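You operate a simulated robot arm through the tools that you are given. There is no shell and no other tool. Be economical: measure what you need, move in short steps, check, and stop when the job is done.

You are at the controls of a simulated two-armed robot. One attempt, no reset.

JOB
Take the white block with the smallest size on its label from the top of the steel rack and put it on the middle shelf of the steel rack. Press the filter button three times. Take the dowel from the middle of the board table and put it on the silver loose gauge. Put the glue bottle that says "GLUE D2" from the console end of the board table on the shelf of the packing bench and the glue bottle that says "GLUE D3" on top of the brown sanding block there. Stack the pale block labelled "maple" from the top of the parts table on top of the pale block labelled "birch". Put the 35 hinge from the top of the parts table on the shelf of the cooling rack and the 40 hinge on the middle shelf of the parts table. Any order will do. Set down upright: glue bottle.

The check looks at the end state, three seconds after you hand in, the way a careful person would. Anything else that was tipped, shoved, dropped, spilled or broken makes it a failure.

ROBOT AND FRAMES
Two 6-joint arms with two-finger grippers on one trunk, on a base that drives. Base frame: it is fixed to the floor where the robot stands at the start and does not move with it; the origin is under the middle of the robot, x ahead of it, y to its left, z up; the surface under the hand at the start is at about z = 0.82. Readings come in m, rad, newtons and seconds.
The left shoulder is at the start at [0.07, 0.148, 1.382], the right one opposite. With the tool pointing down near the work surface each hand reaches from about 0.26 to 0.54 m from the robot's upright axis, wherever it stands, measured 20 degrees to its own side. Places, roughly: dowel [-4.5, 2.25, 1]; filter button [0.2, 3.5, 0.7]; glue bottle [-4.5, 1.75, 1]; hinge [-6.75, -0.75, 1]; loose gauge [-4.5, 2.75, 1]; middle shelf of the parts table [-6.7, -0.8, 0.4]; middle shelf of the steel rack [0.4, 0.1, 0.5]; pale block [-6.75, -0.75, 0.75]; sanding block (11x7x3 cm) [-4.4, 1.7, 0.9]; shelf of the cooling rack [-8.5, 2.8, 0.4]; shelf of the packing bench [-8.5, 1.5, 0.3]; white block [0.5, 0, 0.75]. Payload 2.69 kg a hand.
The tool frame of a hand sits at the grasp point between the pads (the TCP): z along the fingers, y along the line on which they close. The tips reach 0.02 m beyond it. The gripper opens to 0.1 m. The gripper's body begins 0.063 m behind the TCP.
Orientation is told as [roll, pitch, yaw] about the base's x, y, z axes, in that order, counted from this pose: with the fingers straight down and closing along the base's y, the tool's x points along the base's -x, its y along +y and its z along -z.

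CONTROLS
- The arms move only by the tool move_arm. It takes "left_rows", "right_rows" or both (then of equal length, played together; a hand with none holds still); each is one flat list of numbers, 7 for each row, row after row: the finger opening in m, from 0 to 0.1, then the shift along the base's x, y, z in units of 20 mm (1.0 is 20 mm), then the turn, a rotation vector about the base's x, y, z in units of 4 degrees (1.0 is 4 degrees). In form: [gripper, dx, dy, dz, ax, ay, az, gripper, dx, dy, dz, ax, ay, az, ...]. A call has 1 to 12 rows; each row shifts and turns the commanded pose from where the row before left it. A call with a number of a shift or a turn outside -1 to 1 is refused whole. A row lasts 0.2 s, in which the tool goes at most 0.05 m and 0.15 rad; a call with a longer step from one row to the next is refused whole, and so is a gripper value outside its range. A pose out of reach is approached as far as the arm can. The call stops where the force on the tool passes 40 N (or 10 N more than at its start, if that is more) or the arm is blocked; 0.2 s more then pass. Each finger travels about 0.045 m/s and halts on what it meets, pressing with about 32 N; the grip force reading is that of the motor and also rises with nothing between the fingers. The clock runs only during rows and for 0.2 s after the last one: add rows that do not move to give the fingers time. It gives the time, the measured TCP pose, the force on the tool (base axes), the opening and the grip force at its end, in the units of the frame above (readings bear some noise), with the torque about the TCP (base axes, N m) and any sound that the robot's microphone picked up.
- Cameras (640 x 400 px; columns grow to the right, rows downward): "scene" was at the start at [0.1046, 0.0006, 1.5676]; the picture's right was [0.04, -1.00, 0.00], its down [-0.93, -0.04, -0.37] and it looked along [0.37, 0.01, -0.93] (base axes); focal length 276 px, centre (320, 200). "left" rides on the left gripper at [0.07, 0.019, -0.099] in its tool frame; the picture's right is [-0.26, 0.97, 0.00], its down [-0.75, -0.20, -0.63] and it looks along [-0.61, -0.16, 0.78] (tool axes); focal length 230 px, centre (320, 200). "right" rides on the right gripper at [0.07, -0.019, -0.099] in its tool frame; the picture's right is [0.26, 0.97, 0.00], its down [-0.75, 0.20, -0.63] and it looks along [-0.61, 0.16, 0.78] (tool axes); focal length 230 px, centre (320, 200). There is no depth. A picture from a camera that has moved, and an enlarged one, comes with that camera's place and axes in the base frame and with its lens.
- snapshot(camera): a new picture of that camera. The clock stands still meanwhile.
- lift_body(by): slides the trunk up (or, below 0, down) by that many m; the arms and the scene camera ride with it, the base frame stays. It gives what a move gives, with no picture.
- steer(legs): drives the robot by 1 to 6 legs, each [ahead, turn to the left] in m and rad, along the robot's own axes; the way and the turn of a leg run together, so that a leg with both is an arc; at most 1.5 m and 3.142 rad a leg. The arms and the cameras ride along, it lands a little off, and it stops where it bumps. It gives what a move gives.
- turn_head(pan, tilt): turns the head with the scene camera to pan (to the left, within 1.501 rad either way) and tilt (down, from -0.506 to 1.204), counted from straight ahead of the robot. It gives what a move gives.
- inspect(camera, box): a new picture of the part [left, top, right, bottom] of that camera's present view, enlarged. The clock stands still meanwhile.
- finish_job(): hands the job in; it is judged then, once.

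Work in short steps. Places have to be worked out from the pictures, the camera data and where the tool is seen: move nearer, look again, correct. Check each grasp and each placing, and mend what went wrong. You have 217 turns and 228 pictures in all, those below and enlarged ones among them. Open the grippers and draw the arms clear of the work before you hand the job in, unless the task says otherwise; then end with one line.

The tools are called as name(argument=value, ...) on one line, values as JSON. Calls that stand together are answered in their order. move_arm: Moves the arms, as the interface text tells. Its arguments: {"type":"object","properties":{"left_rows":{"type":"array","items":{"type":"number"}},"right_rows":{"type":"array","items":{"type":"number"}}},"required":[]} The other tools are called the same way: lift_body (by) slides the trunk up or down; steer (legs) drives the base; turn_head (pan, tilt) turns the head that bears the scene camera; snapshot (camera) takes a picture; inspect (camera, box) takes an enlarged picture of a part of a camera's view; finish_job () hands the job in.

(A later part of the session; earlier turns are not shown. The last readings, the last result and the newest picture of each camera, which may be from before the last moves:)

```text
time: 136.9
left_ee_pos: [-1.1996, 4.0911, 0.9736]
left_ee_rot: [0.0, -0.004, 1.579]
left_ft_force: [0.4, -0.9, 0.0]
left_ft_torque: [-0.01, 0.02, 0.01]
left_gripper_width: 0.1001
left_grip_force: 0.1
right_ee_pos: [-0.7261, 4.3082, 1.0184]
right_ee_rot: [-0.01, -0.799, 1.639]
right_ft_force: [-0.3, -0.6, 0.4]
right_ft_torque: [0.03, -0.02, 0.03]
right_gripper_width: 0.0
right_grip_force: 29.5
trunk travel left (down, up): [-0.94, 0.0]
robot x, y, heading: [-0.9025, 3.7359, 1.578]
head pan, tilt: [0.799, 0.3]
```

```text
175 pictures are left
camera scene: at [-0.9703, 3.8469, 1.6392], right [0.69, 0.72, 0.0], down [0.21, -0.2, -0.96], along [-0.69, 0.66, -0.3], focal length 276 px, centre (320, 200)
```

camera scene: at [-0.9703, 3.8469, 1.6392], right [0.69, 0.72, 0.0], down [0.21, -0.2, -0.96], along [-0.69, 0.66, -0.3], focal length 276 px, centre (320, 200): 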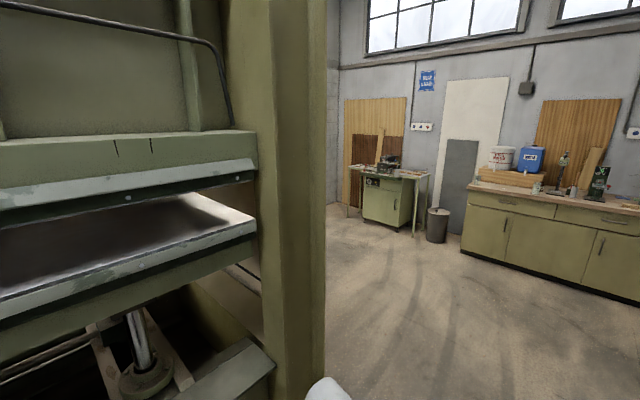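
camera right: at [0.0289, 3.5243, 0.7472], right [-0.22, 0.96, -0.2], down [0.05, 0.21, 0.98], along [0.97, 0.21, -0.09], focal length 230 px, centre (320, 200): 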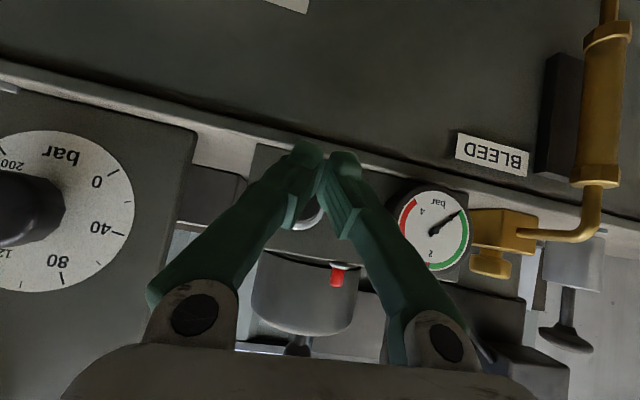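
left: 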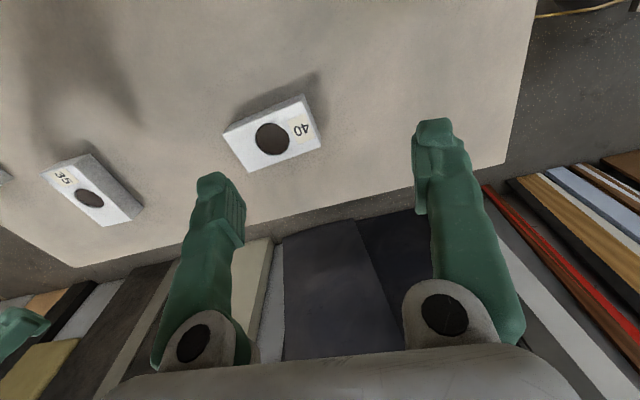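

The press stands between me and the board table; I'll go round its far end. Drive ahead to y≈5.4, turn left, and look.

steer(legs=[[1.5, 0], [0.25, 0], [0, 1.571]])

turn_head(pan=0.4, tilt=0.3)

snapshot(camera="scene")

```text
time: 149.7
left_ee_pos: [-1.269, 5.19, 0.973]
left_ee_rot: [-0.001, -0.004, -3.123]
left_ft_force: [0.1, 1.0, 0.0]
left_ft_torque: [0.04, 0.01, -0.02]
left_gripper_width: 0.1
left_grip_force: 0.1
right_ee_pos: [-1.4908, 5.6601, 1.0176]
right_ee_rot: [-0.011, -0.8, -3.064]
right_ft_force: [-0.6, -0.9, 0.0]
right_ft_torque: [-0.03, -0.05, -0.01]
right_gripper_width: 0.0
right_grip_force: 29.3
trunk travel left (down, up): [-0.94, 0.0]
robot x, y, heading: [-0.9175, 5.4907, -3.121]
head pan, tilt: [0.799, 0.3]
```

```text
time: 150.5
left_ee_pos: [-1.2691, 5.1894, 0.9739]
left_ee_rot: [0.001, -0.004, -3.124]
left_ft_force: [0.9, 0.2, 0.0]
left_ft_torque: [0.03, 0.02, 0.0]
left_gripper_width: 0.0999
left_grip_force: 0.1
right_ee_pos: [-1.4916, 5.6588, 1.0182]
right_ee_rot: [-0.012, -0.799, -3.063]
right_ft_force: [-0.4, 0.8, -0.1]
right_ft_torque: [-0.01, 0.01, 0.0]
right_gripper_width: 0.0
right_grip_force: 29.7
trunk travel left (down, up): [-0.94, 0.0]
robot x, y, heading: [-0.9151, 5.4928, -3.123]
head pan, tilt: [0.4, 0.3]
```

```text
174 pictures are left
camera scene: at [-1.0524, 5.4507, 1.6392], right [-0.41, 0.91, 0.0], down [0.27, 0.12, -0.96], along [-0.87, -0.39, -0.3], focal length 276 px, centre (320, 200)
```

scene: 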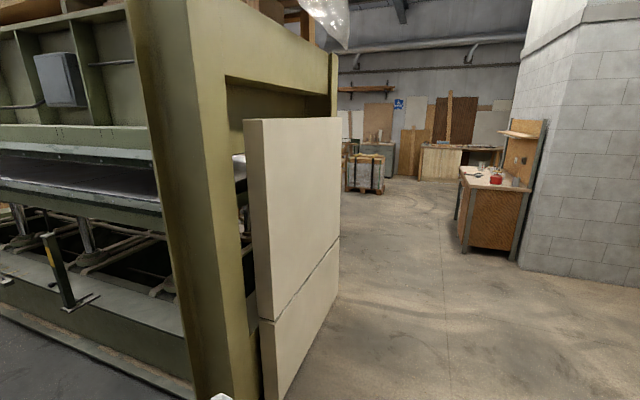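

The way along y≈5.45 is clear. I'll drive 2.9 m past the press and turn left toward the board table.

steer(legs=[[1.5, 0], [1.4, 0], [0, 1.4]])

turn_head(pan=0, tilt=0.35)

snapshot(camera="scene")

```text
time: 168.0
left_ee_pos: [-3.5697, 5.014, 0.975]
left_ee_rot: [0.0, -0.003, -1.714]
left_ft_force: [-1.4, -0.7, -0.2]
left_ft_torque: [-0.01, 0.0, 0.0]
left_gripper_width: 0.0998
left_grip_force: 0.0
right_ee_pos: [-4.0694, 4.8699, 1.0175]
right_ee_rot: [-0.013, -0.8, -1.648]
right_ft_force: [0.2, -0.3, 0.5]
right_ft_torque: [-0.02, 0.02, -0.01]
right_gripper_width: 0.0
right_grip_force: 29.5
trunk travel left (down, up): [-0.94, 0.0]
robot x, y, heading: [-3.814, 5.4117, -1.713]
head pan, tilt: [0.4, 0.3]
```

```text
time: 168.8
left_ee_pos: [-3.5697, 5.0146, 0.9733]
left_ee_rot: [-0.001, -0.004, -1.711]
left_ft_force: [0.3, 0.5, 0.6]
left_ft_torque: [0.02, -0.02, -0.02]
left_gripper_width: 0.1002
left_grip_force: 0.1
right_ee_pos: [-4.0694, 4.8689, 1.0187]
right_ee_rot: [-0.012, -0.8, -1.65]
right_ft_force: [-0.1, -0.8, 0.5]
right_ft_torque: [0.0, -0.01, -0.01]
right_gripper_width: 0.0
right_grip_force: 29.5
trunk travel left (down, up): [-0.94, 0.0]
robot x, y, heading: [-3.8142, 5.4136, -1.716]
head pan, tilt: [0.0, 0.351]
```

```text
173 pictures are left
camera scene: at [-3.8341, 5.2674, 1.6345], right [-0.99, 0.14, 0.0], down [0.05, 0.34, -0.94], along [-0.13, -0.93, -0.34], focal length 276 px, centre (320, 200)
```

scene: 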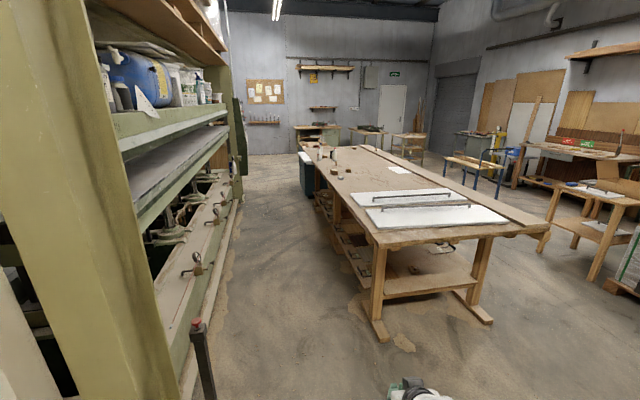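

The board table's near edge is at x≈-4.34, with a corridor beside it. Before driving down it, I'll bring the right hand vertical and raise both hands a little.

move_arm(right_rows=[0.1, 0.03, 0.3, 0.4, 0.99, -0.14, 0, 0.1, 0.03, 0.3, 0.4, 0.99, -0.14, 0, 0.1, 0.03, 0.3, 0.4, 0.99, -0.14, 0, 0.1, 0.03, 0.3, 0.4, 0.99, -0.14, 0, 0.1, 0.03, 0.3, 0.4, 0.99, -0.14, 0, 0.1, 0.03, 0.3, 0.4, 0.99, -0.14, 0, 0.1, 0.03, 0.3, 0.4, 0.99, -0.14, 0, 0.1, 0.03, 0.3, 0.4, 0.99, -0.14, 0, 0.1, 0.03, 0.3, 0.4, 0.99, -0.14, 0, 0.1, 0.03, 0.3, 0.4, 0.99, -0.14, 0, 0.1, 0.03, 0.3, 0, 0.99, -0.14, 0, 0.1, 0, 0, 0, 0.5, -0.07, 0], left_rows=[0.1, 0, 0, 0.5, 0, 0, 0, 0.1, 0, 0, 0.5, 0, 0, 0, 0.1, 0, 0, 0.5, 0, 0, 0, 0.1, 0, 0, 0.5, 0, 0, 0, 0.1, 0, 0, 0.5, 0, 0, 0, 0.1, 0, 0, 0.5, 0, 0, 0, 0.1, 0, 0, 0.5, 0, 0, 0, 0.1, 0, 0, 0.5, 0, 0, 0, 0.1, 0, 0, 0.5, 0, 0, 0, 0.1, 0, 0, 0.5, 0, 0, 0, 0.1, 0, 0, 0.5, 0, 0, 0, 0.1, 0, 0, 0, 0, 0, 0])

steer(legs=[[1.5, 0.145], [0.5, 0]])

turn_head(pan=-0.6, tilt=0.5)

snapshot(camera="scene")

```text
time: 171.4
left_ee_pos: [-3.5705, 5.0142, 0.9732]
left_ee_rot: [0.001, -0.003, -1.712]
left_ft_force: [0.3, 0.0, -0.4]
left_ft_torque: [-0.01, 0.02, -0.02]
left_gripper_width: 0.1
left_grip_force: 0.1
left hand out of reach, approached as far as the arm can: row 1, 2, 3, 4, 5, 6, 7, 8, 9, 10, 11
right_ee_pos: [-4.0618, 4.9084, 1.0692]
right_ee_rot: [0.033, 0.003, -1.67]
right_ft_force: [-0.9, -0.5, 0.3]
right_ft_torque: [0.0, -0.01, -0.02]
right_gripper_width: 0.0998
right_grip_force: 0.0
right hand out of reach, approached as far as the arm can: row 9, 10, 11
trunk travel left (down, up): [-0.94, 0.0]
robot x, y, heading: [-3.8119, 5.41, -1.708]
head pan, tilt: [0.0, 0.351]
```

```text
time: 181.4
left_ee_pos: [-3.6351, 3.0551, 0.9724]
left_ee_rot: [0.001, -0.007, -1.582]
left_ft_force: [-0.7, 0.0, -0.5]
left_ft_torque: [-0.01, 0.0, 0.02]
left_gripper_width: 0.0999
left_grip_force: 0.0
right_ee_pos: [-4.1119, 2.8867, 1.0706]
right_ee_rot: [0.032, 0.002, -1.54]
right_ft_force: [-0.2, 0.6, -0.4]
right_ft_torque: [-0.01, 0.0, -0.01]
right_gripper_width: 0.1
right_grip_force: 0.1
trunk travel left (down, up): [-0.94, 0.0]
robot x, y, heading: [-3.922, 3.415, -1.581]
head pan, tilt: [0.0, 0.351]
```

```text
time: 182.4
left_ee_pos: [-3.6354, 3.0548, 0.9732]
left_ee_rot: [-0.001, -0.005, -1.584]
left_ft_force: [0.3, 0.4, 0.3]
left_ft_torque: [0.03, -0.01, -0.05]
left_gripper_width: 0.1
left_grip_force: 0.0
right_ee_pos: [-4.1114, 2.8841, 1.0678]
right_ee_rot: [0.035, 0.002, -1.539]
right_ft_force: [-0.2, 0.5, 1.2]
right_ft_torque: [-0.03, -0.03, 0.0]
right_gripper_width: 0.1001
right_grip_force: 0.0
trunk travel left (down, up): [-0.94, 0.0]
robot x, y, heading: [-3.9257, 3.4134, -1.582]
head pan, tilt: [-0.6, 0.499]
```

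```text
172 pictures are left
camera scene: at [-3.9822, 3.2895, 1.6208], right [-0.82, 0.57, 0.0], down [0.27, 0.39, -0.88], along [-0.5, -0.72, -0.48], focal length 276 px, centre (320, 200)
```

scene: 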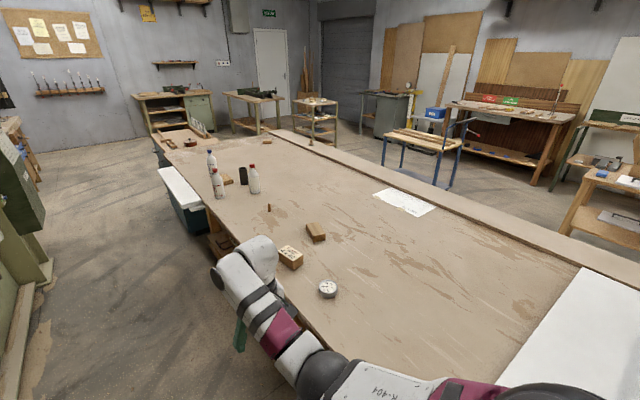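

Now I see the gauge, blocks, dowel, and bottles. Zooming in on them.

inspect(camera="scene", box=[170, 140, 360, 310])

```text
2.35 times, centred on (265, 225) of scene
camera zoom: at [-3.9822, 3.2895, 1.6208], right [-0.82, 0.57, 0.0], down [0.27, 0.39, -0.88], along [-0.5, -0.72, -0.48], focal length 649 px, centre (449, 141)
```

zoom: 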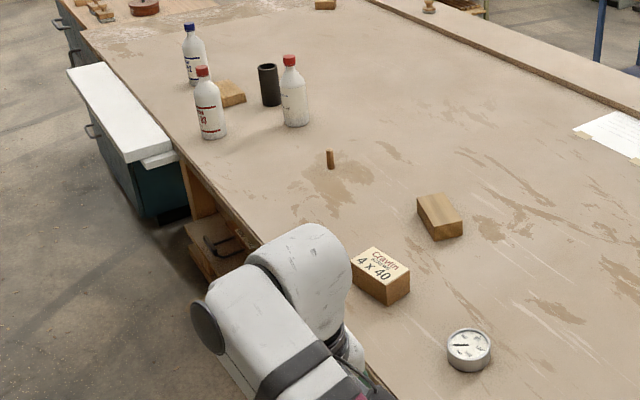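

The dowel (≈[-4.47, 2.15]) and gauge (≈[-4.4, 2.73]) can both be reached by the left hand from y≈2.47 by rotating. I'll raise the left hand slightly, drive 0.93 m on, and turn right to face the table.

move_arm(left_rows=[0.1, 0, -1, 0, 0, 0, 0, 0.1, 0, -1, 0.3, 0, 0, 0, 0.1, 0, -1, 0.5, 0, 0, 0, 0.1, 0, -1, 0.5, 0, 0, 0, 0.1, 0, -1, 0.8, 0, 0, 0, 0.1, 0, 0, 0.8, 0, 0, 0, 0.1, 0, 0, 0.8, 0, 0, 0, 0.1, 0, 0, 0.8, 0, 0, 0, 0.1, 0, 0, 0, 0, 0, 0])

steer(legs=[[0.93, 0], [0, -1.56]])

turn_head(pan=0, tilt=0.9)

snapshot(camera="scene")

```text
time: 184.4
left_ee_pos: [-3.6264, 2.932, 1.0318]
left_ee_rot: [0.0, -0.005, -1.583]
left_ft_force: [-0.5, 0.4, 0.5]
left_ft_torque: [-0.02, 0.04, 0.02]
left_gripper_width: 0.0999
left_grip_force: 0.0
left hand out of reach, approached as far as the arm can: row 6, 7, 8
right_ee_pos: [-4.1107, 2.8851, 1.0696]
right_ee_rot: [0.034, 0.003, -1.54]
right_ft_force: [-1.1, -0.1, 0.2]
right_ft_torque: [0.0, 0.01, -0.02]
right_gripper_width: 0.0998
right_grip_force: 0.1
trunk travel left (down, up): [-0.94, 0.0]
robot x, y, heading: [-3.9267, 3.4142, -1.582]
head pan, tilt: [-0.6, 0.499]
```

```text
time: 193.1
left_ee_pos: [-4.4219, 2.1812, 1.0321]
left_ee_rot: [0.0, -0.004, -3.139]
left_ft_force: [0.1, -0.5, -0.4]
left_ft_torque: [0.01, -0.02, 0.01]
left_gripper_width: 0.0999
left_grip_force: 0.1
right_ee_pos: [-4.4752, 2.6647, 1.0691]
right_ee_rot: [0.034, 0.004, -3.096]
right_ft_force: [0.1, -0.1, -0.2]
right_ft_torque: [-0.01, 0.04, 0.0]
right_gripper_width: 0.0997
right_grip_force: 0.0
trunk travel left (down, up): [-0.94, 0.0]
robot x, y, heading: [-3.9406, 2.4893, -3.137]
head pan, tilt: [-0.6, 0.499]
```

```text
time: 194.1
left_ee_pos: [-4.4225, 2.1812, 1.0315]
left_ee_rot: [-0.001, -0.004, -3.139]
left_ft_force: [0.7, -0.3, 0.0]
left_ft_torque: [0.0, 0.01, -0.01]
left_gripper_width: 0.0998
left_grip_force: 0.1
right_ee_pos: [-4.4746, 2.6639, 1.0686]
right_ee_rot: [0.032, 0.003, -3.095]
right_ft_force: [-0.2, 0.8, -0.1]
right_ft_torque: [0.01, 0.0, 0.01]
right_gripper_width: 0.1
right_grip_force: 0.0
trunk travel left (down, up): [-0.94, 0.0]
robot x, y, heading: [-3.9394, 2.4879, -3.138]
head pan, tilt: [0.0, 0.901]
```

```text
170 pictures are left
camera scene: at [-4.0689, 2.4854, 1.587], right [0.0, 1.0, 0.0], down [0.78, 0.0, -0.62], along [-0.62, 0.0, -0.78], focal length 276 px, centre (320, 200)
```

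scene: 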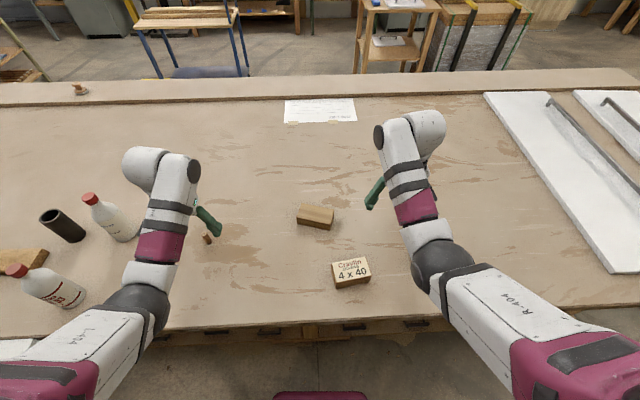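

The left hand is just beside the dowel. Taking the left hand's picture, and the right's for the gauge.

snapshot(camera="left")

snapshot(camera="right")

```text
169 pictures are left
camera left: at [-4.3509, 2.1641, 1.1296], right [-0.26, -0.97, 0.0], down [-0.75, 0.2, 0.63], along [-0.61, 0.16, -0.77], focal length 230 px, centre (320, 200)
```

left: 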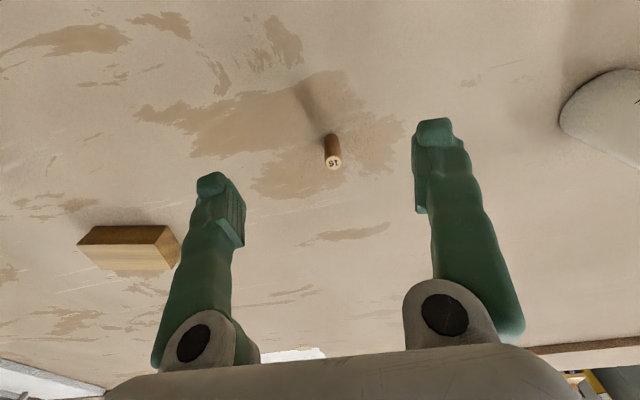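

```text
168 pictures are left
camera right: at [-4.4066, 2.69, 1.1668], right [0.3, -0.95, 0.03], down [-0.74, -0.21, 0.63], along [-0.6, -0.22, -0.77], focal length 230 px, centre (320, 200)
```

right: 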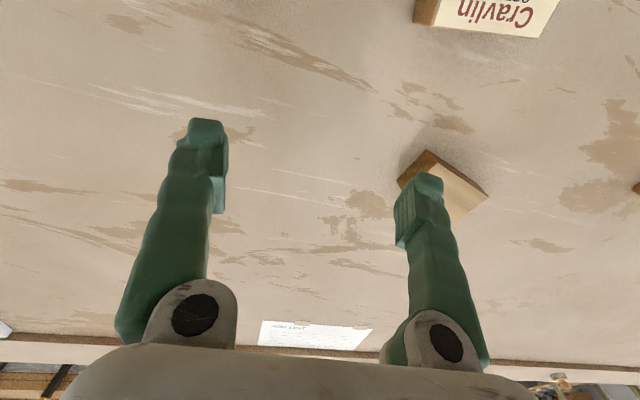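

Dowel base is about [-4.447, 2.177] with the table at z≈0.92. I'll move above it and check before descending.

move_arm(left_rows=[0.1, -0.65, -0.1, -1, 0, 0, 0, 0.1, -0.6, -0.1, -1, 0, 0, 0, 0.1, 0, 0, 0, 0, 0, 0])

snapshot(camera="left")

```text
time: 194.9
left_ee_pos: [-4.4469, 2.1768, 0.9926]
left_ee_rot: [-0.001, -0.005, -3.141]
left_ft_force: [-0.4, 0.5, -0.6]
left_ft_torque: [0.02, -0.02, 0.02]
left_gripper_width: 0.0999
left_grip_force: 0.1
right_ee_pos: [-4.4741, 2.6647, 1.0685]
right_ee_rot: [0.034, 0.004, -3.095]
right_ft_force: [0.0, 0.1, 0.6]
right_ft_torque: [0.0, 0.06, 0.02]
right_gripper_width: 0.0999
right_grip_force: 0.0
trunk travel left (down, up): [-0.94, 0.0]
robot x, y, heading: [-3.9414, 2.4851, -3.141]
head pan, tilt: [0.0, 0.901]
```

```text
167 pictures are left
camera left: at [-4.3759, 2.1604, 1.0902], right [-0.26, -0.97, 0.0], down [-0.75, 0.2, 0.63], along [-0.61, 0.16, -0.77], focal length 230 px, centre (320, 200)
```

left: 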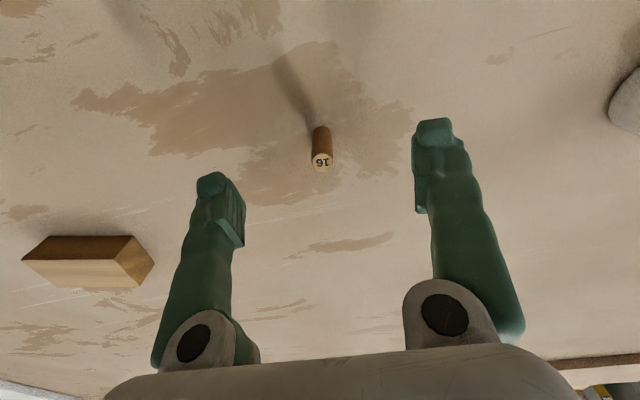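

The dowel top projects to [-4.4485, 2.179]; we are centred. Lower and close.

move_arm(left_rows=[0.1, -0.05, 0.05, -1, 0, 0, 0, 0.1, 0, 0, -1, 0, 0, 0, 0.1, 0, 0, -0.2, 0, 0, 0, 0.1, 0, 0, 0, 0, 0, 0])

move_arm(left_rows=[0, 0, 0, 0, 0, 0, 0, 0, 0, 0, 0, 0, 0, 0, 0, 0, 0, 0, 0, 0, 0, 0, 0, 0, 0, 0, 0, 0, 0, 0, 0, 0, 0, 0, 0, 0, 0, 0, 0, 0, 0, 0])

snapshot(camera="left")

```text
time: 195.9
left_ee_pos: [-4.4465, 2.1786, 0.9468]
left_ee_rot: [0.001, -0.004, -3.14]
left_ft_force: [-0.8, 0.2, 0.2]
left_ft_torque: [0.0, -0.01, 0.01]
left_gripper_width: 0.1
left_grip_force: 0.0
right_ee_pos: [-4.4758, 2.6638, 1.0687]
right_ee_rot: [0.034, 0.003, -3.096]
right_ft_force: [0.5, -0.3, -1.0]
right_ft_torque: [0.03, 0.0, -0.01]
right_gripper_width: 0.0998
right_grip_force: 0.0
trunk travel left (down, up): [-0.94, 0.0]
robot x, y, heading: [-3.9416, 2.4848, -3.141]
head pan, tilt: [0.0, 0.901]
```

```text
time: 197.3
left_ee_pos: [-4.4474, 2.1782, 0.9475]
left_ee_rot: [0.0, -0.004, -3.139]
left_ft_force: [0.4, -0.3, -0.2]
left_ft_torque: [-0.02, 0.03, -0.02]
left_gripper_width: 0.0118
left_grip_force: 27.9
right_ee_pos: [-4.4754, 2.6644, 1.0684]
right_ee_rot: [0.033, 0.002, -3.096]
right_ft_force: [-0.5, -0.2, -1.0]
right_ft_torque: [0.01, 0.02, 0.01]
right_gripper_width: 0.1
right_grip_force: 0.0
trunk travel left (down, up): [-0.94, 0.0]
robot x, y, heading: [-3.9417, 2.4845, -3.135]
head pan, tilt: [0.0, 0.901]
```

```text
166 pictures are left
camera left: at [-4.3768, 2.1616, 1.0456], right [-0.26, -0.97, 0.0], down [-0.75, 0.2, 0.63], along [-0.61, 0.16, -0.77], focal length 230 px, centre (320, 200)
```

left: 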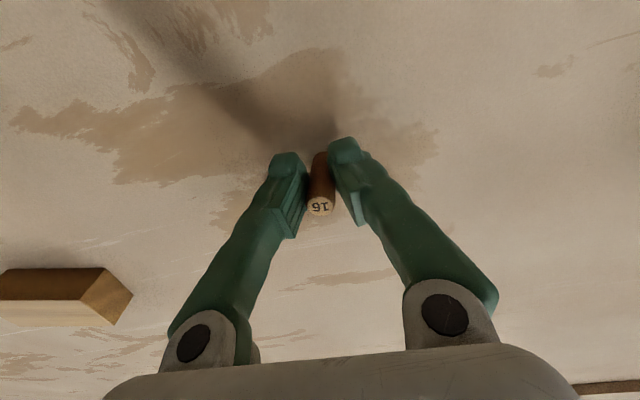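

The dowel is held. I'll lift it and rotate the robot right by 1.15 rad to bring the left hand near the gauge.

move_arm(left_rows=[0, 0, 0, 1, 0, 0, 0, 0, 0, 0, 1, 0, 0, 0, 0, 0, 0, 1, 0, 0, 0, 0, 0, 0, 1, 0, 0, 0, 0, 0, 0, 1, 0, 0, 0, 0, 0.5, 0, 0.2, 0, 0, 0])

steer(legs=[[0, -1.1]])

snapshot(camera="left")

snapshot(camera="scene")

```text
time: 198.7
left_ee_pos: [-4.4402, 2.1768, 1.0474]
left_ee_rot: [-0.002, -0.004, -3.142]
left_ft_force: [0.9, -0.6, 0.1]
left_ft_torque: [0.01, -0.01, -0.02]
left_gripper_width: 0.0104
left_grip_force: 32.1
left hand out of reach, approached as far as the arm can: row 6
right_ee_pos: [-4.4749, 2.6642, 1.0704]
right_ee_rot: [0.032, 0.004, -3.097]
right_ft_force: [0.3, -0.7, 0.0]
right_ft_torque: [-0.02, 0.0, 0.0]
right_gripper_width: 0.0999
right_grip_force: 0.1
trunk travel left (down, up): [-0.94, 0.0]
robot x, y, heading: [-3.9415, 2.4917, -3.137]
head pan, tilt: [0.0, 0.901]
```

```text
time: 201.8
left_ee_pos: [-4.4457, 2.7888, 1.0462]
left_ee_rot: [-0.002, -0.004, 2.049]
left_ft_force: [-0.1, -0.2, 0.1]
left_ft_torque: [-0.01, 0.02, -0.01]
left_gripper_width: 0.0106
left_grip_force: 31.6
right_ee_pos: [-4.0291, 3.0419, 1.0684]
right_ee_rot: [0.034, 0.005, 2.092]
right_ft_force: [-0.3, -0.1, 0.2]
right_ft_torque: [0.01, 0.04, -0.01]
right_gripper_width: 0.0996
right_grip_force: 0.0
trunk travel left (down, up): [-0.94, 0.0]
robot x, y, heading: [-3.9391, 2.4878, 2.047]
head pan, tilt: [0.0, 0.901]
```

```text
165 pictures are left
camera left: at [-4.4302, 2.7193, 1.1457], right [-0.98, -0.21, 0.0], down [-0.17, 0.76, 0.63], along [-0.14, 0.62, -0.77], focal length 230 px, centre (320, 200)
```

left: 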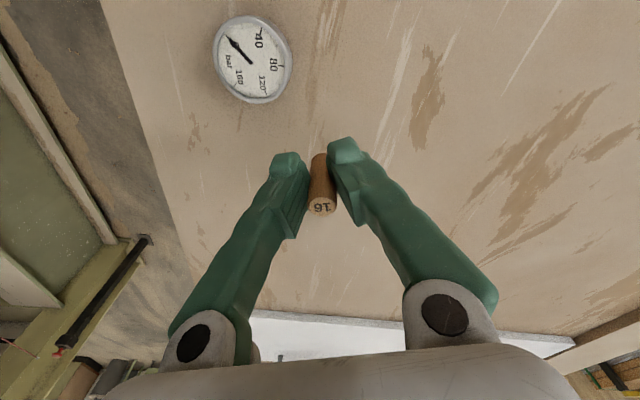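

```text
164 pictures are left
camera scene: at [-4.002, 2.5967, 1.5869], right [0.89, 0.46, 0.0], down [0.36, -0.7, -0.62], along [-0.29, 0.55, -0.78], focal length 276 px, centre (320, 200)
```

scene: 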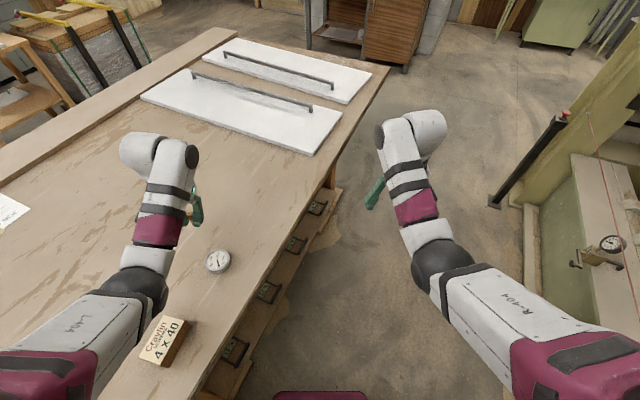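

The gauge centre is about [-4.384, 2.757], top z≈0.94. I'll move above it and look.

move_arm(left_rows=[0, 0.8, -0.4, 0, 0, 0, 0, 0, 0.8, -0.4, 0, 0, 0, 0, 0, 0.8, -0.4, -0.5, 0, 0, 0, 0, 0.7, -0.4, -0.5, 0, 0, 0, 0, 0, 0, -0.5, 0, 0, 0, 0, 0, 0, 0, 0, 0, 0])

snapshot(camera="left")

inspect(camera="scene", box=[140, 200, 300, 300])

```text
time: 203.2
left_ee_pos: [-4.3934, 2.7673, 1.0004]
left_ee_rot: [-0.002, -0.003, 2.048]
left_ft_force: [-0.1, 0.5, -0.5]
left_ft_torque: [0.03, 0.04, -0.01]
left_gripper_width: 0.0106
left_grip_force: 31.8
left hand out of reach, approached as far as the arm can: row 1, 2
right_ee_pos: [-4.0277, 3.0424, 1.0686]
right_ee_rot: [0.032, 0.004, 2.094]
right_ft_force: [0.9, -0.5, 1.0]
right_ft_torque: [0.02, 0.0, 0.0]
right_gripper_width: 0.1
right_grip_force: 0.2
trunk travel left (down, up): [-0.94, 0.0]
robot x, y, heading: [-3.9414, 2.4835, 2.046]
head pan, tilt: [0.0, 0.901]
```

```text
163 pictures are left
camera left: at [-4.3772, 2.6974, 1.0984], right [-0.98, -0.22, 0.0], down [-0.17, 0.76, 0.63], along [-0.14, 0.62, -0.77], focal length 230 px, centre (320, 200)
```

left: 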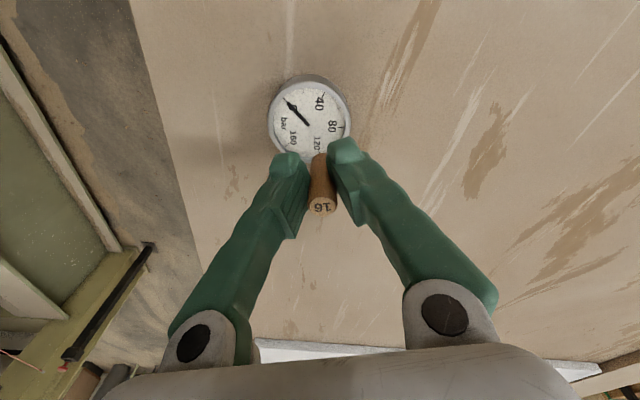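

```text
4.00 times, centred on (220, 250) of scene
camera zoom: at [-4.0016, 2.5975, 1.5869], right [0.89, 0.46, 0.0], down [0.36, -0.7, -0.62], along [-0.29, 0.55, -0.78], focal length 1104 px, centre (720, 0)
```

zoom: 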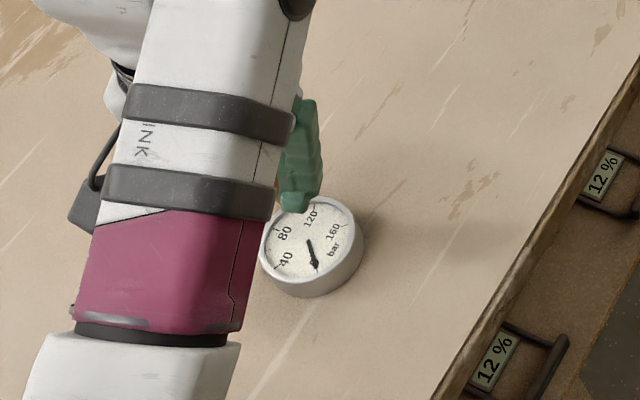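

The gauge centre is at [-4.382, 2.753]. I'll correct by (+11, −14) mm and lower to just above.

move_arm(left_rows=[0, 0.55, -0.7, 0, 0, 0, 0, 0, 0, 0, -0.6, 0, 0, 0, 0, 0, 0, -0.5, 0, 0, 0, 0, 0, 0, 0, 0, 0, 0])

snapshot(camera="left")

```text
time: 204.2
left_ee_pos: [-4.3825, 2.7535, 0.9788]
left_ee_rot: [0.001, -0.005, 2.05]
left_ft_force: [-0.6, 0.3, -1.0]
left_ft_torque: [0.03, -0.02, 0.0]
left_gripper_width: 0.0106
left_grip_force: 32.3
right_ee_pos: [-4.0293, 3.0423, 1.0681]
right_ee_rot: [0.032, 0.005, 2.092]
right_ft_force: [-0.2, -0.6, 0.2]
right_ft_torque: [0.02, 0.03, -0.01]
right_gripper_width: 0.1001
right_grip_force: 0.0
trunk travel left (down, up): [-0.94, 0.0]
robot x, y, heading: [-3.9405, 2.4873, 2.046]
head pan, tilt: [0.0, 0.901]
```

```text
161 pictures are left
camera left: at [-4.3661, 2.6834, 1.077], right [-0.98, -0.21, 0.0], down [-0.17, 0.76, 0.63], along [-0.14, 0.62, -0.77], focal length 230 px, centre (320, 200)
```

left: 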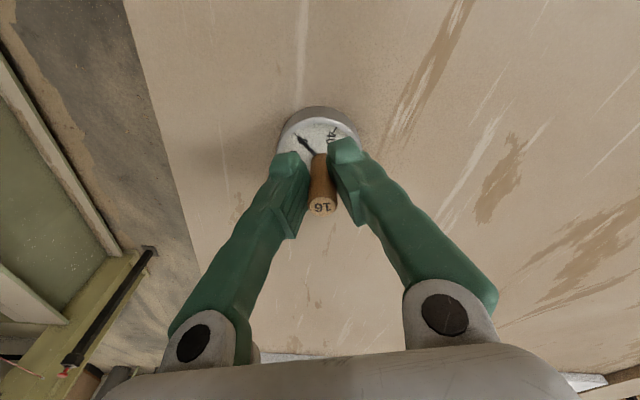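

The dowel's foot is over the gauge's middle. Lowering gently.

move_arm(left_rows=[0, 0, 0, -0.2, 0, 0, 0, 0, 0, 0, -0.2, 0, 0, 0, 0, 0, 0, 0, 0, 0, 0])

```text
time: 205.0
left_ee_pos: [-4.3829, 2.7528, 0.971]
left_ee_rot: [0.001, -0.006, 2.048]
left_ft_force: [0.2, 1.1, -1.3]
left_ft_torque: [0.04, 0.01, 0.02]
left_gripper_width: 0.0109
left_grip_force: 32.3
right_ee_pos: [-4.03, 3.0425, 1.0694]
right_ee_rot: [0.032, 0.004, 2.094]
right_ft_force: [0.2, -1.1, 0.3]
right_ft_torque: [0.01, -0.02, 0.0]
right_gripper_width: 0.1
right_grip_force: 0.0
trunk travel left (down, up): [-0.94, 0.0]
robot x, y, heading: [-3.9389, 2.4885, 2.04]
head pan, tilt: [0.0, 0.901]
```

move_arm(left_rows=[0, 0, 0, -0.1, 0, 0, 0, 0, 0, 0, -0.1, 0, 0, 0, 0, 0, 0, 0, 0, 0, 0])

snapshot(camera="left")

```text
time: 205.8
left_ee_pos: [-4.3821, 2.7508, 0.9688]
left_ee_rot: [0.001, -0.01, 2.048]
left_ft_force: [-3.0, 1.1, 21.0]
left_ft_torque: [0.13, 0.18, 0.01]
left_gripper_width: 0.0107
left_grip_force: 31.9
right_ee_pos: [-4.0268, 3.0406, 1.0692]
right_ee_rot: [0.035, 0.002, 2.094]
right_ft_force: [0.3, 0.1, 0.9]
right_ft_torque: [0.02, 0.0, -0.06]
right_gripper_width: 0.1001
right_grip_force: 0.1
trunk travel left (down, up): [-0.94, 0.0]
robot x, y, heading: [-3.9408, 2.4893, 2.052]
head pan, tilt: [0.0, 0.901]
```

```text
160 pictures are left
camera left: at [-4.3651, 2.6827, 1.0674], right [-0.98, -0.22, 0.01], down [-0.16, 0.75, 0.64], along [-0.14, 0.62, -0.77], focal length 230 px, centre (320, 200)
```

left: 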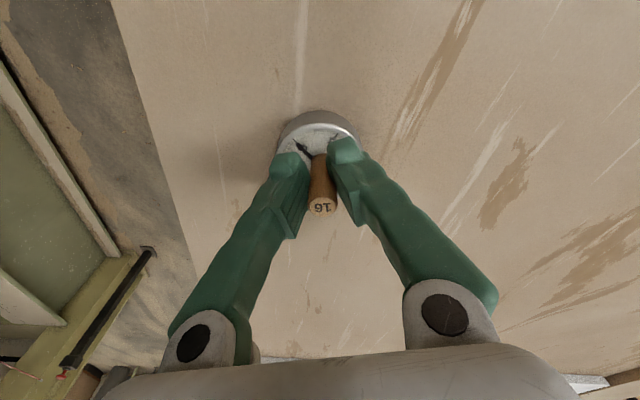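

Contact. Ease off 2 mm, open slowly, then rise.

move_arm(left_rows=[0.0, 0, 0, 0.08, 0, 0, 0, 0.018, 0, 0, 0, 0, 0, 0, 0.03, 0, 0, 0, 0, 0, 0, 0.05, 0, 0, 0, 0, 0, 0, 0.07, 0, 0, 0, 0, 0, 0])

snapshot(camera="left")

```text
time: 207.0
left_ee_pos: [-4.3828, 2.7521, 0.9689]
left_ee_rot: [0.001, -0.003, 2.048]
left_ft_force: [-0.7, 0.9, -0.4]
left_ft_torque: [0.02, -0.03, 0.0]
left_gripper_width: 0.0699
left_grip_force: 0.0
right_ee_pos: [-4.0288, 3.0422, 1.0679]
right_ee_rot: [0.034, 0.004, 2.093]
right_ft_force: [-0.1, 0.2, -0.2]
right_ft_torque: [-0.01, -0.03, 0.01]
right_gripper_width: 0.1002
right_grip_force: 0.0
trunk travel left (down, up): [-0.94, 0.0]
robot x, y, heading: [-3.9394, 2.49, 2.044]
head pan, tilt: [0.0, 0.901]
```

```text
159 pictures are left
camera left: at [-4.3667, 2.6836, 1.0666], right [-0.98, -0.21, 0.0], down [-0.17, 0.76, 0.63], along [-0.14, 0.62, -0.77], focal length 230 px, centre (320, 200)
```

left: 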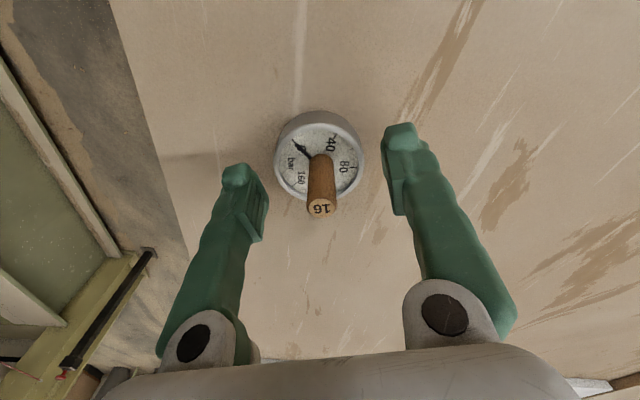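

The dowel stands on the gauge. I'll rise, turn back to face the table, and look at the bottles' labels.

move_arm(left_rows=[0.1, 0, 0, 0.7, 0, 0, 0, 0.1, 0, 0, 1, 0, 0, 0, 0.1, -0.1, 0.2, 1, 0, 0, 0, 0.1, -0.1, 0.2, 1, 0, 0, 0, 0.1, -0.2, 0.3, 1, 0, 0, 0, 0.1, 0, 0, 0, 0, 0, 0])

steer(legs=[[0, 1.09]])

turn_head(pan=0.9, tilt=0.7)

snapshot(camera="scene")

```text
time: 208.4
left_ee_pos: [-4.406, 2.7856, 1.0237]
left_ee_rot: [0.0, -0.006, 2.049]
left_ft_force: [-0.4, -0.5, 0.0]
left_ft_torque: [0.0, 0.02, 0.0]
left_gripper_width: 0.0999
left_grip_force: 0.0
left hand out of reach, approached as far as the arm can: row 2, 3, 4, 5
right_ee_pos: [-4.0286, 3.0428, 1.0688]
right_ee_rot: [0.033, 0.004, 2.092]
right_ft_force: [-0.3, -0.8, 0.5]
right_ft_torque: [-0.03, 0.02, -0.02]
right_gripper_width: 0.0997
right_grip_force: 0.0
trunk travel left (down, up): [-0.94, 0.0]
robot x, y, heading: [-3.9408, 2.4853, 2.046]
head pan, tilt: [0.0, 0.901]
```

```text
time: 211.6
left_ee_pos: [-4.4217, 2.2163, 1.0238]
left_ee_rot: [0.0, -0.005, 3.131]
left_ft_force: [0.0, -0.9, 0.5]
left_ft_torque: [0.02, -0.02, 0.04]
left_gripper_width: 0.1001
left_grip_force: 0.1
right_ee_pos: [-4.4734, 2.67, 1.0676]
right_ee_rot: [0.032, 0.004, -3.108]
right_ft_force: [0.3, 0.6, -0.1]
right_ft_torque: [-0.02, -0.01, -0.04]
right_gripper_width: 0.1001
right_grip_force: 0.0
trunk travel left (down, up): [-0.94, 0.0]
robot x, y, heading: [-3.941, 2.4864, 3.131]
head pan, tilt: [0.0, 0.901]
```

```text
time: 212.8
left_ee_pos: [-4.4217, 2.2159, 1.024]
left_ee_rot: [0.0, -0.005, 3.133]
left_ft_force: [0.7, 0.2, -0.2]
left_ft_torque: [-0.01, 0.0, -0.01]
left_gripper_width: 0.0998
left_grip_force: 0.1
right_ee_pos: [-4.4728, 2.6696, 1.0681]
right_ee_rot: [0.035, 0.004, -3.107]
right_ft_force: [0.0, -0.1, -0.4]
right_ft_torque: [0.01, 0.01, 0.0]
right_gripper_width: 0.1
right_grip_force: 0.1
trunk travel left (down, up): [-0.94, 0.0]
robot x, y, heading: [-3.9412, 2.488, 3.137]
head pan, tilt: [0.901, 0.7]
```

```text
158 pictures are left
camera scene: at [-4.0468, 2.42, 1.6031], right [-0.78, 0.63, 0.0], down [0.4, 0.5, -0.76], along [-0.48, -0.6, -0.64], focal length 276 px, centre (320, 200)
```

scene: 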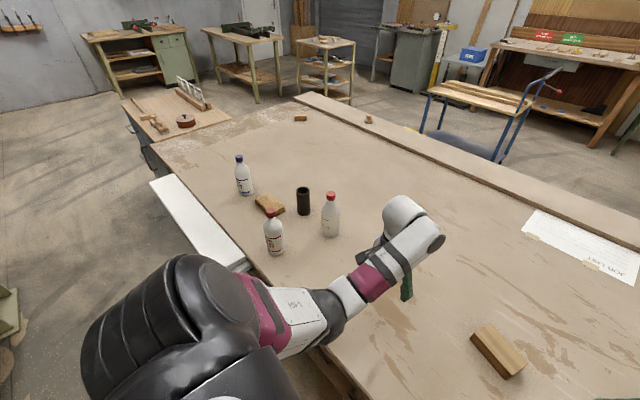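

inspect(camera="scene", box=[225, 145, 353, 265])

```text
3.33 times, centred on (289, 205) of scene
camera zoom: at [-4.0468, 2.42, 1.6031], right [-0.78, 0.63, 0.0], down [0.4, 0.5, -0.76], along [-0.48, -0.6, -0.64], focal length 920 px, centre (423, 183)
```

zoom: 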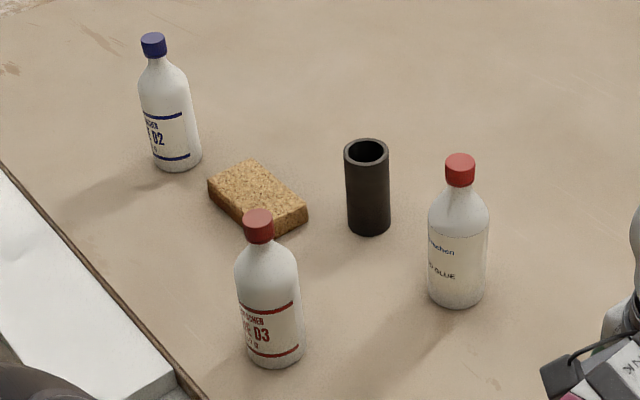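

D2 has the blue cap, D3 the red cap nearest the edge, and the cork-brown sanding block lies between. I'll back up clear of the table, draw the right hand in, and tilt the left hand 45° forward for gripping bottles by the body.

steer(legs=[[-0.24, 0]])

move_arm(left_rows=[0.1, 0, 0, 0, 0, 1, 0, 0.1, 0, 0, 0, 0, 1, 0, 0.1, 0, 0, 0, 0, 1, 0, 0.1, 0, 0, 0, 0, 1, 0, 0.1, 0, 0, 0, 0, 1, 0, 0.1, 0, 0, 0, 0, 1, 0, 0.1, 0, 0, 0, 0, 1, 0, 0.1, 0, 0, 0, 0, 1, 0, 0.1, 0, 0, 0, 0, 1, 0, 0.1, 0, 0, 0, 0, 1, 0, 0.1, 0, 0, 0, 0, 1, 0, 0.1, 0, 0, 0, 0, 0, 0], right_rows=[0.1, 0.8, 0, -0.5, 0, 0, 0, 0.1, 0.8, 0, -0.5, 0, 0, 0, 0.1, 0.8, 0, -0.5, 0, 0, 0, 0.1, 0.8, 0, -0.5, 0, 0, 0, 0.1, 0.8, 0, -0.5, 0, 0, 0, 0.1, 0.8, 0, -0.5, 0, 0, 0, 0.1, 0.8, 0, -0.5, 0, 0, 0, 0.1, 0.8, 0, -0.5, 0, 0, 0, 0.1, 0.8, 0, 0, 0, 0, 0, 0.1, 0.8, 0, 0, 0, 0, 0, 0.1, 0, 0, 0, 0, 0, 0, 0.1, 0, 0, 0, 0, 0, 0])

```text
time: 214.5
left_ee_pos: [-4.1843, 2.2155, 1.0212]
left_ee_rot: [0.001, -0.002, 3.13]
left_ft_force: [0.2, -0.9, 0.1]
left_ft_torque: [0.01, -0.03, 0.0]
left_gripper_width: 0.1
left_grip_force: 0.1
right_ee_pos: [-4.2342, 2.668, 1.066]
right_ee_rot: [0.033, 0.007, -3.11]
right_ft_force: [0.1, 1.3, -0.5]
right_ft_torque: [0.0, -0.03, 0.01]
right_gripper_width: 0.1
right_grip_force: 0.0
trunk travel left (down, up): [-0.94, 0.0]
robot x, y, heading: [-3.6963, 2.4847, 3.135]
head pan, tilt: [0.901, 0.7]
```

```text
time: 217.1
left_ee_pos: [-4.1811, 2.2149, 1.023]
left_ee_rot: [0.01, -0.773, 3.126]
left_ft_force: [0.3, -0.1, 0.0]
left_ft_torque: [-0.03, 0.01, 0.0]
left_gripper_width: 0.0997
left_grip_force: 0.2
right_ee_pos: [-4.0822, 2.6854, 0.982]
right_ee_rot: [-0.01, -0.003, -3.117]
right_ft_force: [-0.5, 0.7, 0.3]
right_ft_torque: [-0.03, 0.0, 0.02]
right_gripper_width: 0.1
right_grip_force: 0.0
right hand out of reach, approached as far as the arm can: row 1, 2, 4
trunk travel left (down, up): [-0.94, 0.0]
robot x, y, heading: [-3.6973, 2.4864, 3.13]
head pan, tilt: [0.901, 0.7]
```

Before turning, I'll look down the corridor to check the clearance to the press.

turn_head(pan=1.5, tilt=0.5)

snapshot(camera="scene")

```text
time: 218.1
left_ee_pos: [-4.1811, 2.2141, 1.0236]
left_ee_rot: [0.012, -0.773, 3.128]
left_ft_force: [0.3, -0.7, -0.3]
left_ft_torque: [0.02, 0.02, 0.01]
left_gripper_width: 0.1001
left_grip_force: 0.1
right_ee_pos: [-4.0781, 2.6875, 0.9803]
right_ee_rot: [-0.01, 0.004, -3.116]
right_ft_force: [-0.2, -0.2, 0.6]
right_ft_torque: [0.04, 0.01, 0.02]
right_gripper_width: 0.1
right_grip_force: 0.0
trunk travel left (down, up): [-0.94, 0.0]
robot x, y, heading: [-3.6992, 2.484, 3.131]
head pan, tilt: [1.499, 0.499]
```

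```text
156 pictures are left
camera scene: at [-3.7593, 2.3934, 1.6208], right [-1.0, 0.08, 0.0], down [0.04, 0.48, -0.88], along [-0.07, -0.87, -0.48], focal length 276 px, centre (320, 200)
```

scene: 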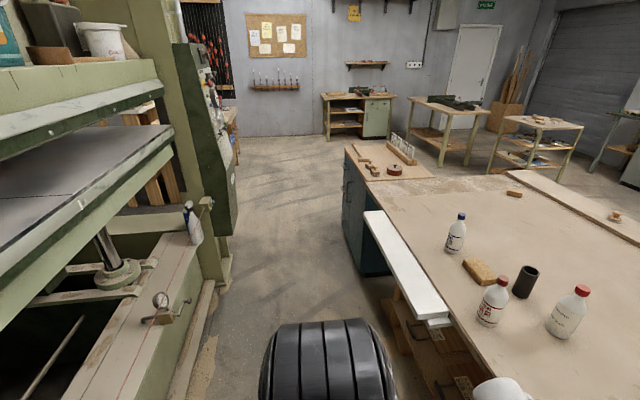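

The press edge is beyond x≈-3.1, so there is room. Turn, drive 0.43 m, turn back to face the table.

steer(legs=[[0, 1.58], [0.43, 0], [0, -1.571]])

turn_head(pan=0.3, tilt=0.8)

snapshot(camera="scene")

snapshot(camera="left")

```text
time: 228.4
left_ee_pos: [-4.1815, 1.7767, 1.024]
left_ee_rot: [0.009, -0.772, 3.137]
left_ft_force: [0.0, -0.6, -0.6]
left_ft_torque: [0.02, 0.0, -0.05]
left_gripper_width: 0.0999
left_grip_force: 0.1
right_ee_pos: [-4.0843, 2.2499, 0.981]
right_ee_rot: [-0.01, 0.002, -3.108]
right_ft_force: [0.5, 0.4, 0.3]
right_ft_torque: [0.03, 0.01, 0.02]
right_gripper_width: 0.1
right_grip_force: 0.1
trunk travel left (down, up): [-0.94, 0.0]
robot x, y, heading: [-3.6995, 2.0511, -3.138]
head pan, tilt: [1.499, 0.499]
```

```text
time: 229.8
left_ee_pos: [-4.1815, 1.7765, 1.023]
left_ee_rot: [0.009, -0.774, 3.135]
left_ft_force: [-0.3, 0.3, -0.6]
left_ft_torque: [-0.06, -0.01, 0.04]
left_gripper_width: 0.1002
left_grip_force: 0.1
right_ee_pos: [-4.085, 2.2518, 0.9803]
right_ee_rot: [-0.013, 0.004, -3.108]
right_ft_force: [0.8, 0.1, 0.0]
right_ft_torque: [-0.01, 0.0, -0.02]
right_gripper_width: 0.0998
right_grip_force: 0.1
trunk travel left (down, up): [-0.94, 0.0]
robot x, y, heading: [-3.7004, 2.0507, -3.139]
head pan, tilt: [0.3, 0.799]
```

```text
155 pictures are left
camera scene: at [-3.8324, 2.0263, 1.5949], right [-0.3, 0.95, 0.0], down [0.68, 0.21, -0.7], along [-0.67, -0.21, -0.72], focal length 276 px, centre (320, 200)
```

scene: 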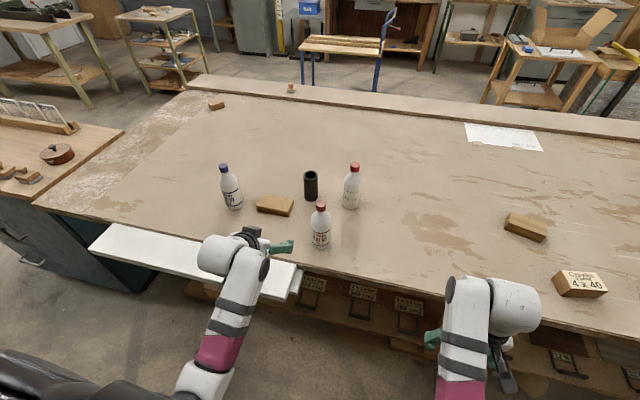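

```text
154 pictures are left
camera left: at [-4.0621, 1.7601, 1.0454], right [-0.18, -0.97, 0.19], down [-0.1, 0.21, 0.97], along [-0.98, 0.16, -0.13], focal length 230 px, centre (320, 200)
```

left: 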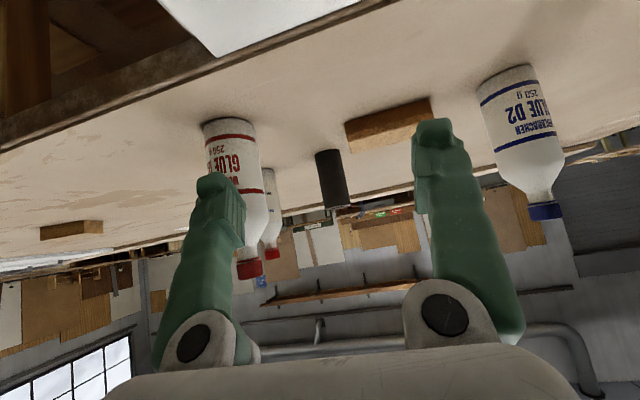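

D3 is at [-4.292, 1.884]. I'll shift the left hand sideways to y≈1.883 and z≈1.0 while short of the bottle, then look.

move_arm(left_rows=[0.1, 0, 0.9, -0.2, 0, 0, 0, 0.1, 0, 0.9, -0.2, 0, 0, 0, 0.1, 0, 0.9, -0.2, 0, 0, 0, 0.1, 0, 0.9, -0.2, 0, 0, 0, 0.1, 0, 0.9, -0.2, 0, 0, 0, 0.1, 0, 0.85, -0.2, 0, 0, 0, 0.1, 0, 0, 0, 0, 0, 0])

snapshot(camera="left")

```text
time: 231.2
left_ee_pos: [-4.185, 1.8159, 1.0015]
left_ee_rot: [0.248, -0.767, 2.977]
left_ft_force: [0.6, -0.2, 0.0]
left_ft_torque: [0.01, 0.01, -0.02]
left_gripper_width: 0.1
left_grip_force: 0.1
right_ee_pos: [-4.0849, 2.2536, 0.9796]
right_ee_rot: [-0.015, 0.004, -3.109]
right_ft_force: [0.1, -0.4, -0.2]
right_ft_torque: [-0.02, 0.02, 0.0]
right_gripper_width: 0.1001
right_grip_force: 0.0
trunk travel left (down, up): [-0.94, 0.0]
robot x, y, heading: [-3.7038, 2.0533, -3.142]
head pan, tilt: [0.3, 0.799]
stopped in row 7 (left hand): the arm was blocked; the commanded pose is now the measured one
```

```text
153 pictures are left
camera left: at [-4.0651, 1.8038, 1.0256], right [-0.18, -0.92, 0.35], down [-0.09, 0.37, 0.93], along [-0.98, 0.13, -0.15], focal length 230 px, centre (320, 200)
```

left: 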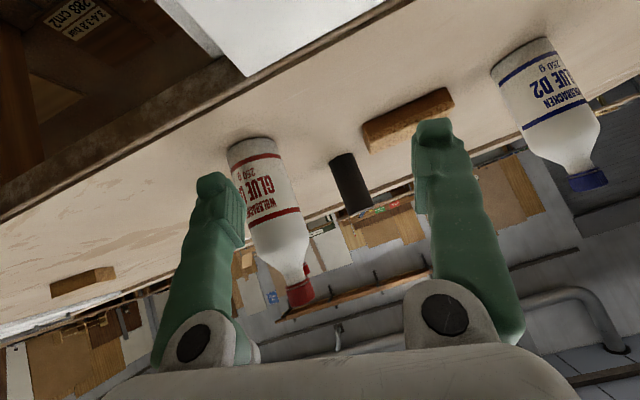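

The arm can't come further inward, so I'll restore its orientation and rotate the base right 0.15 rad instead to line up.

move_arm(left_rows=[0.1, 0, -0.35, 0, 0.84, -0.14, -0.06, 0.1, 0, -0.35, 0, 0.84, -0.14, -0.06, 0.1, 0, -0.3, 0, 0.84, -0.14, -0.06, 0.1, 0, 0, 0, 0, 0, 0])

steer(legs=[[0, -0.15]])

snapshot(camera="left")

snapshot(camera="scene")

```text
time: 232.2
left_ee_pos: [-4.1849, 1.798, 1.0024]
left_ee_rot: [-0.006, -0.756, 3.135]
left_ft_force: [0.3, 0.0, 0.5]
left_ft_torque: [0.03, -0.01, 0.0]
left_gripper_width: 0.1001
left_grip_force: 0.1
right_ee_pos: [-4.0863, 2.2516, 0.9795]
right_ee_rot: [-0.015, 0.005, -3.109]
right_ft_force: [0.2, -0.1, 0.3]
right_ft_torque: [-0.02, -0.01, -0.02]
right_gripper_width: 0.1002
right_grip_force: 0.0
trunk travel left (down, up): [-0.94, 0.0]
robot x, y, heading: [-3.7026, 2.053, -3.141]
head pan, tilt: [0.3, 0.799]
```

```text
time: 233.3
left_ee_pos: [-4.2169, 1.87, 1.0017]
left_ee_rot: [-0.006, -0.754, 2.988]
left_ft_force: [0.0, 0.7, -0.1]
left_ft_torque: [-0.02, -0.01, 0.02]
left_gripper_width: 0.1001
left_grip_force: 0.0
right_ee_pos: [-4.0522, 2.3041, 0.9802]
right_ee_rot: [-0.015, 0.002, 3.027]
right_ft_force: [0.0, 0.4, 0.3]
right_ft_torque: [0.02, 0.01, -0.04]
right_gripper_width: 0.0998
right_grip_force: 0.0
trunk travel left (down, up): [-0.94, 0.0]
robot x, y, heading: [-3.7059, 2.0555, 2.993]
head pan, tilt: [0.3, 0.799]
```

```text
152 pictures are left
camera left: at [-4.1029, 1.8346, 1.0256], right [-0.34, -0.93, 0.17], down [-0.08, 0.21, 0.97], along [-0.94, 0.31, -0.15], focal length 230 px, centre (320, 200)
```

left: 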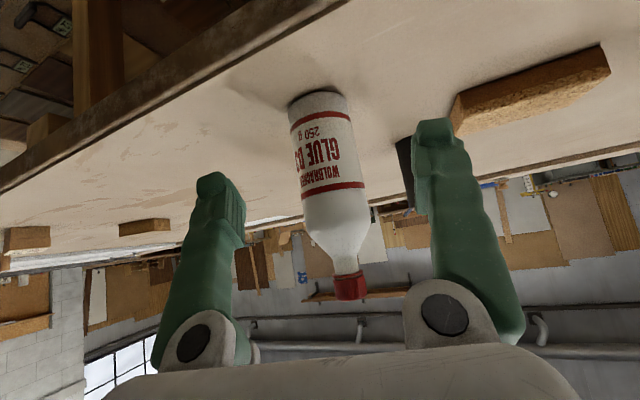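

```text
151 pictures are left
camera scene: at [-3.8348, 2.0424, 1.5948], right [-0.15, 0.99, 0.0], down [0.71, 0.11, -0.7], along [-0.69, -0.1, -0.72], focal length 276 px, centre (320, 200)
```

scene: 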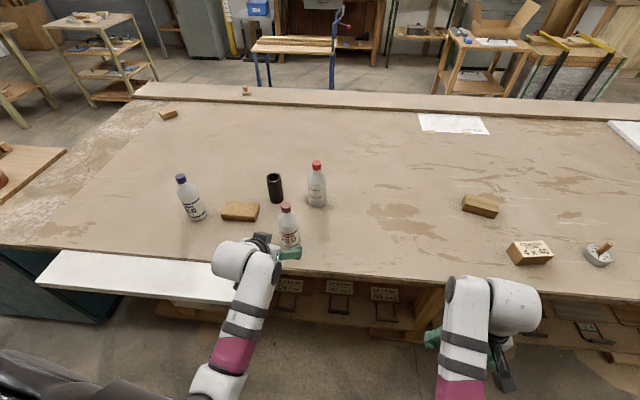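

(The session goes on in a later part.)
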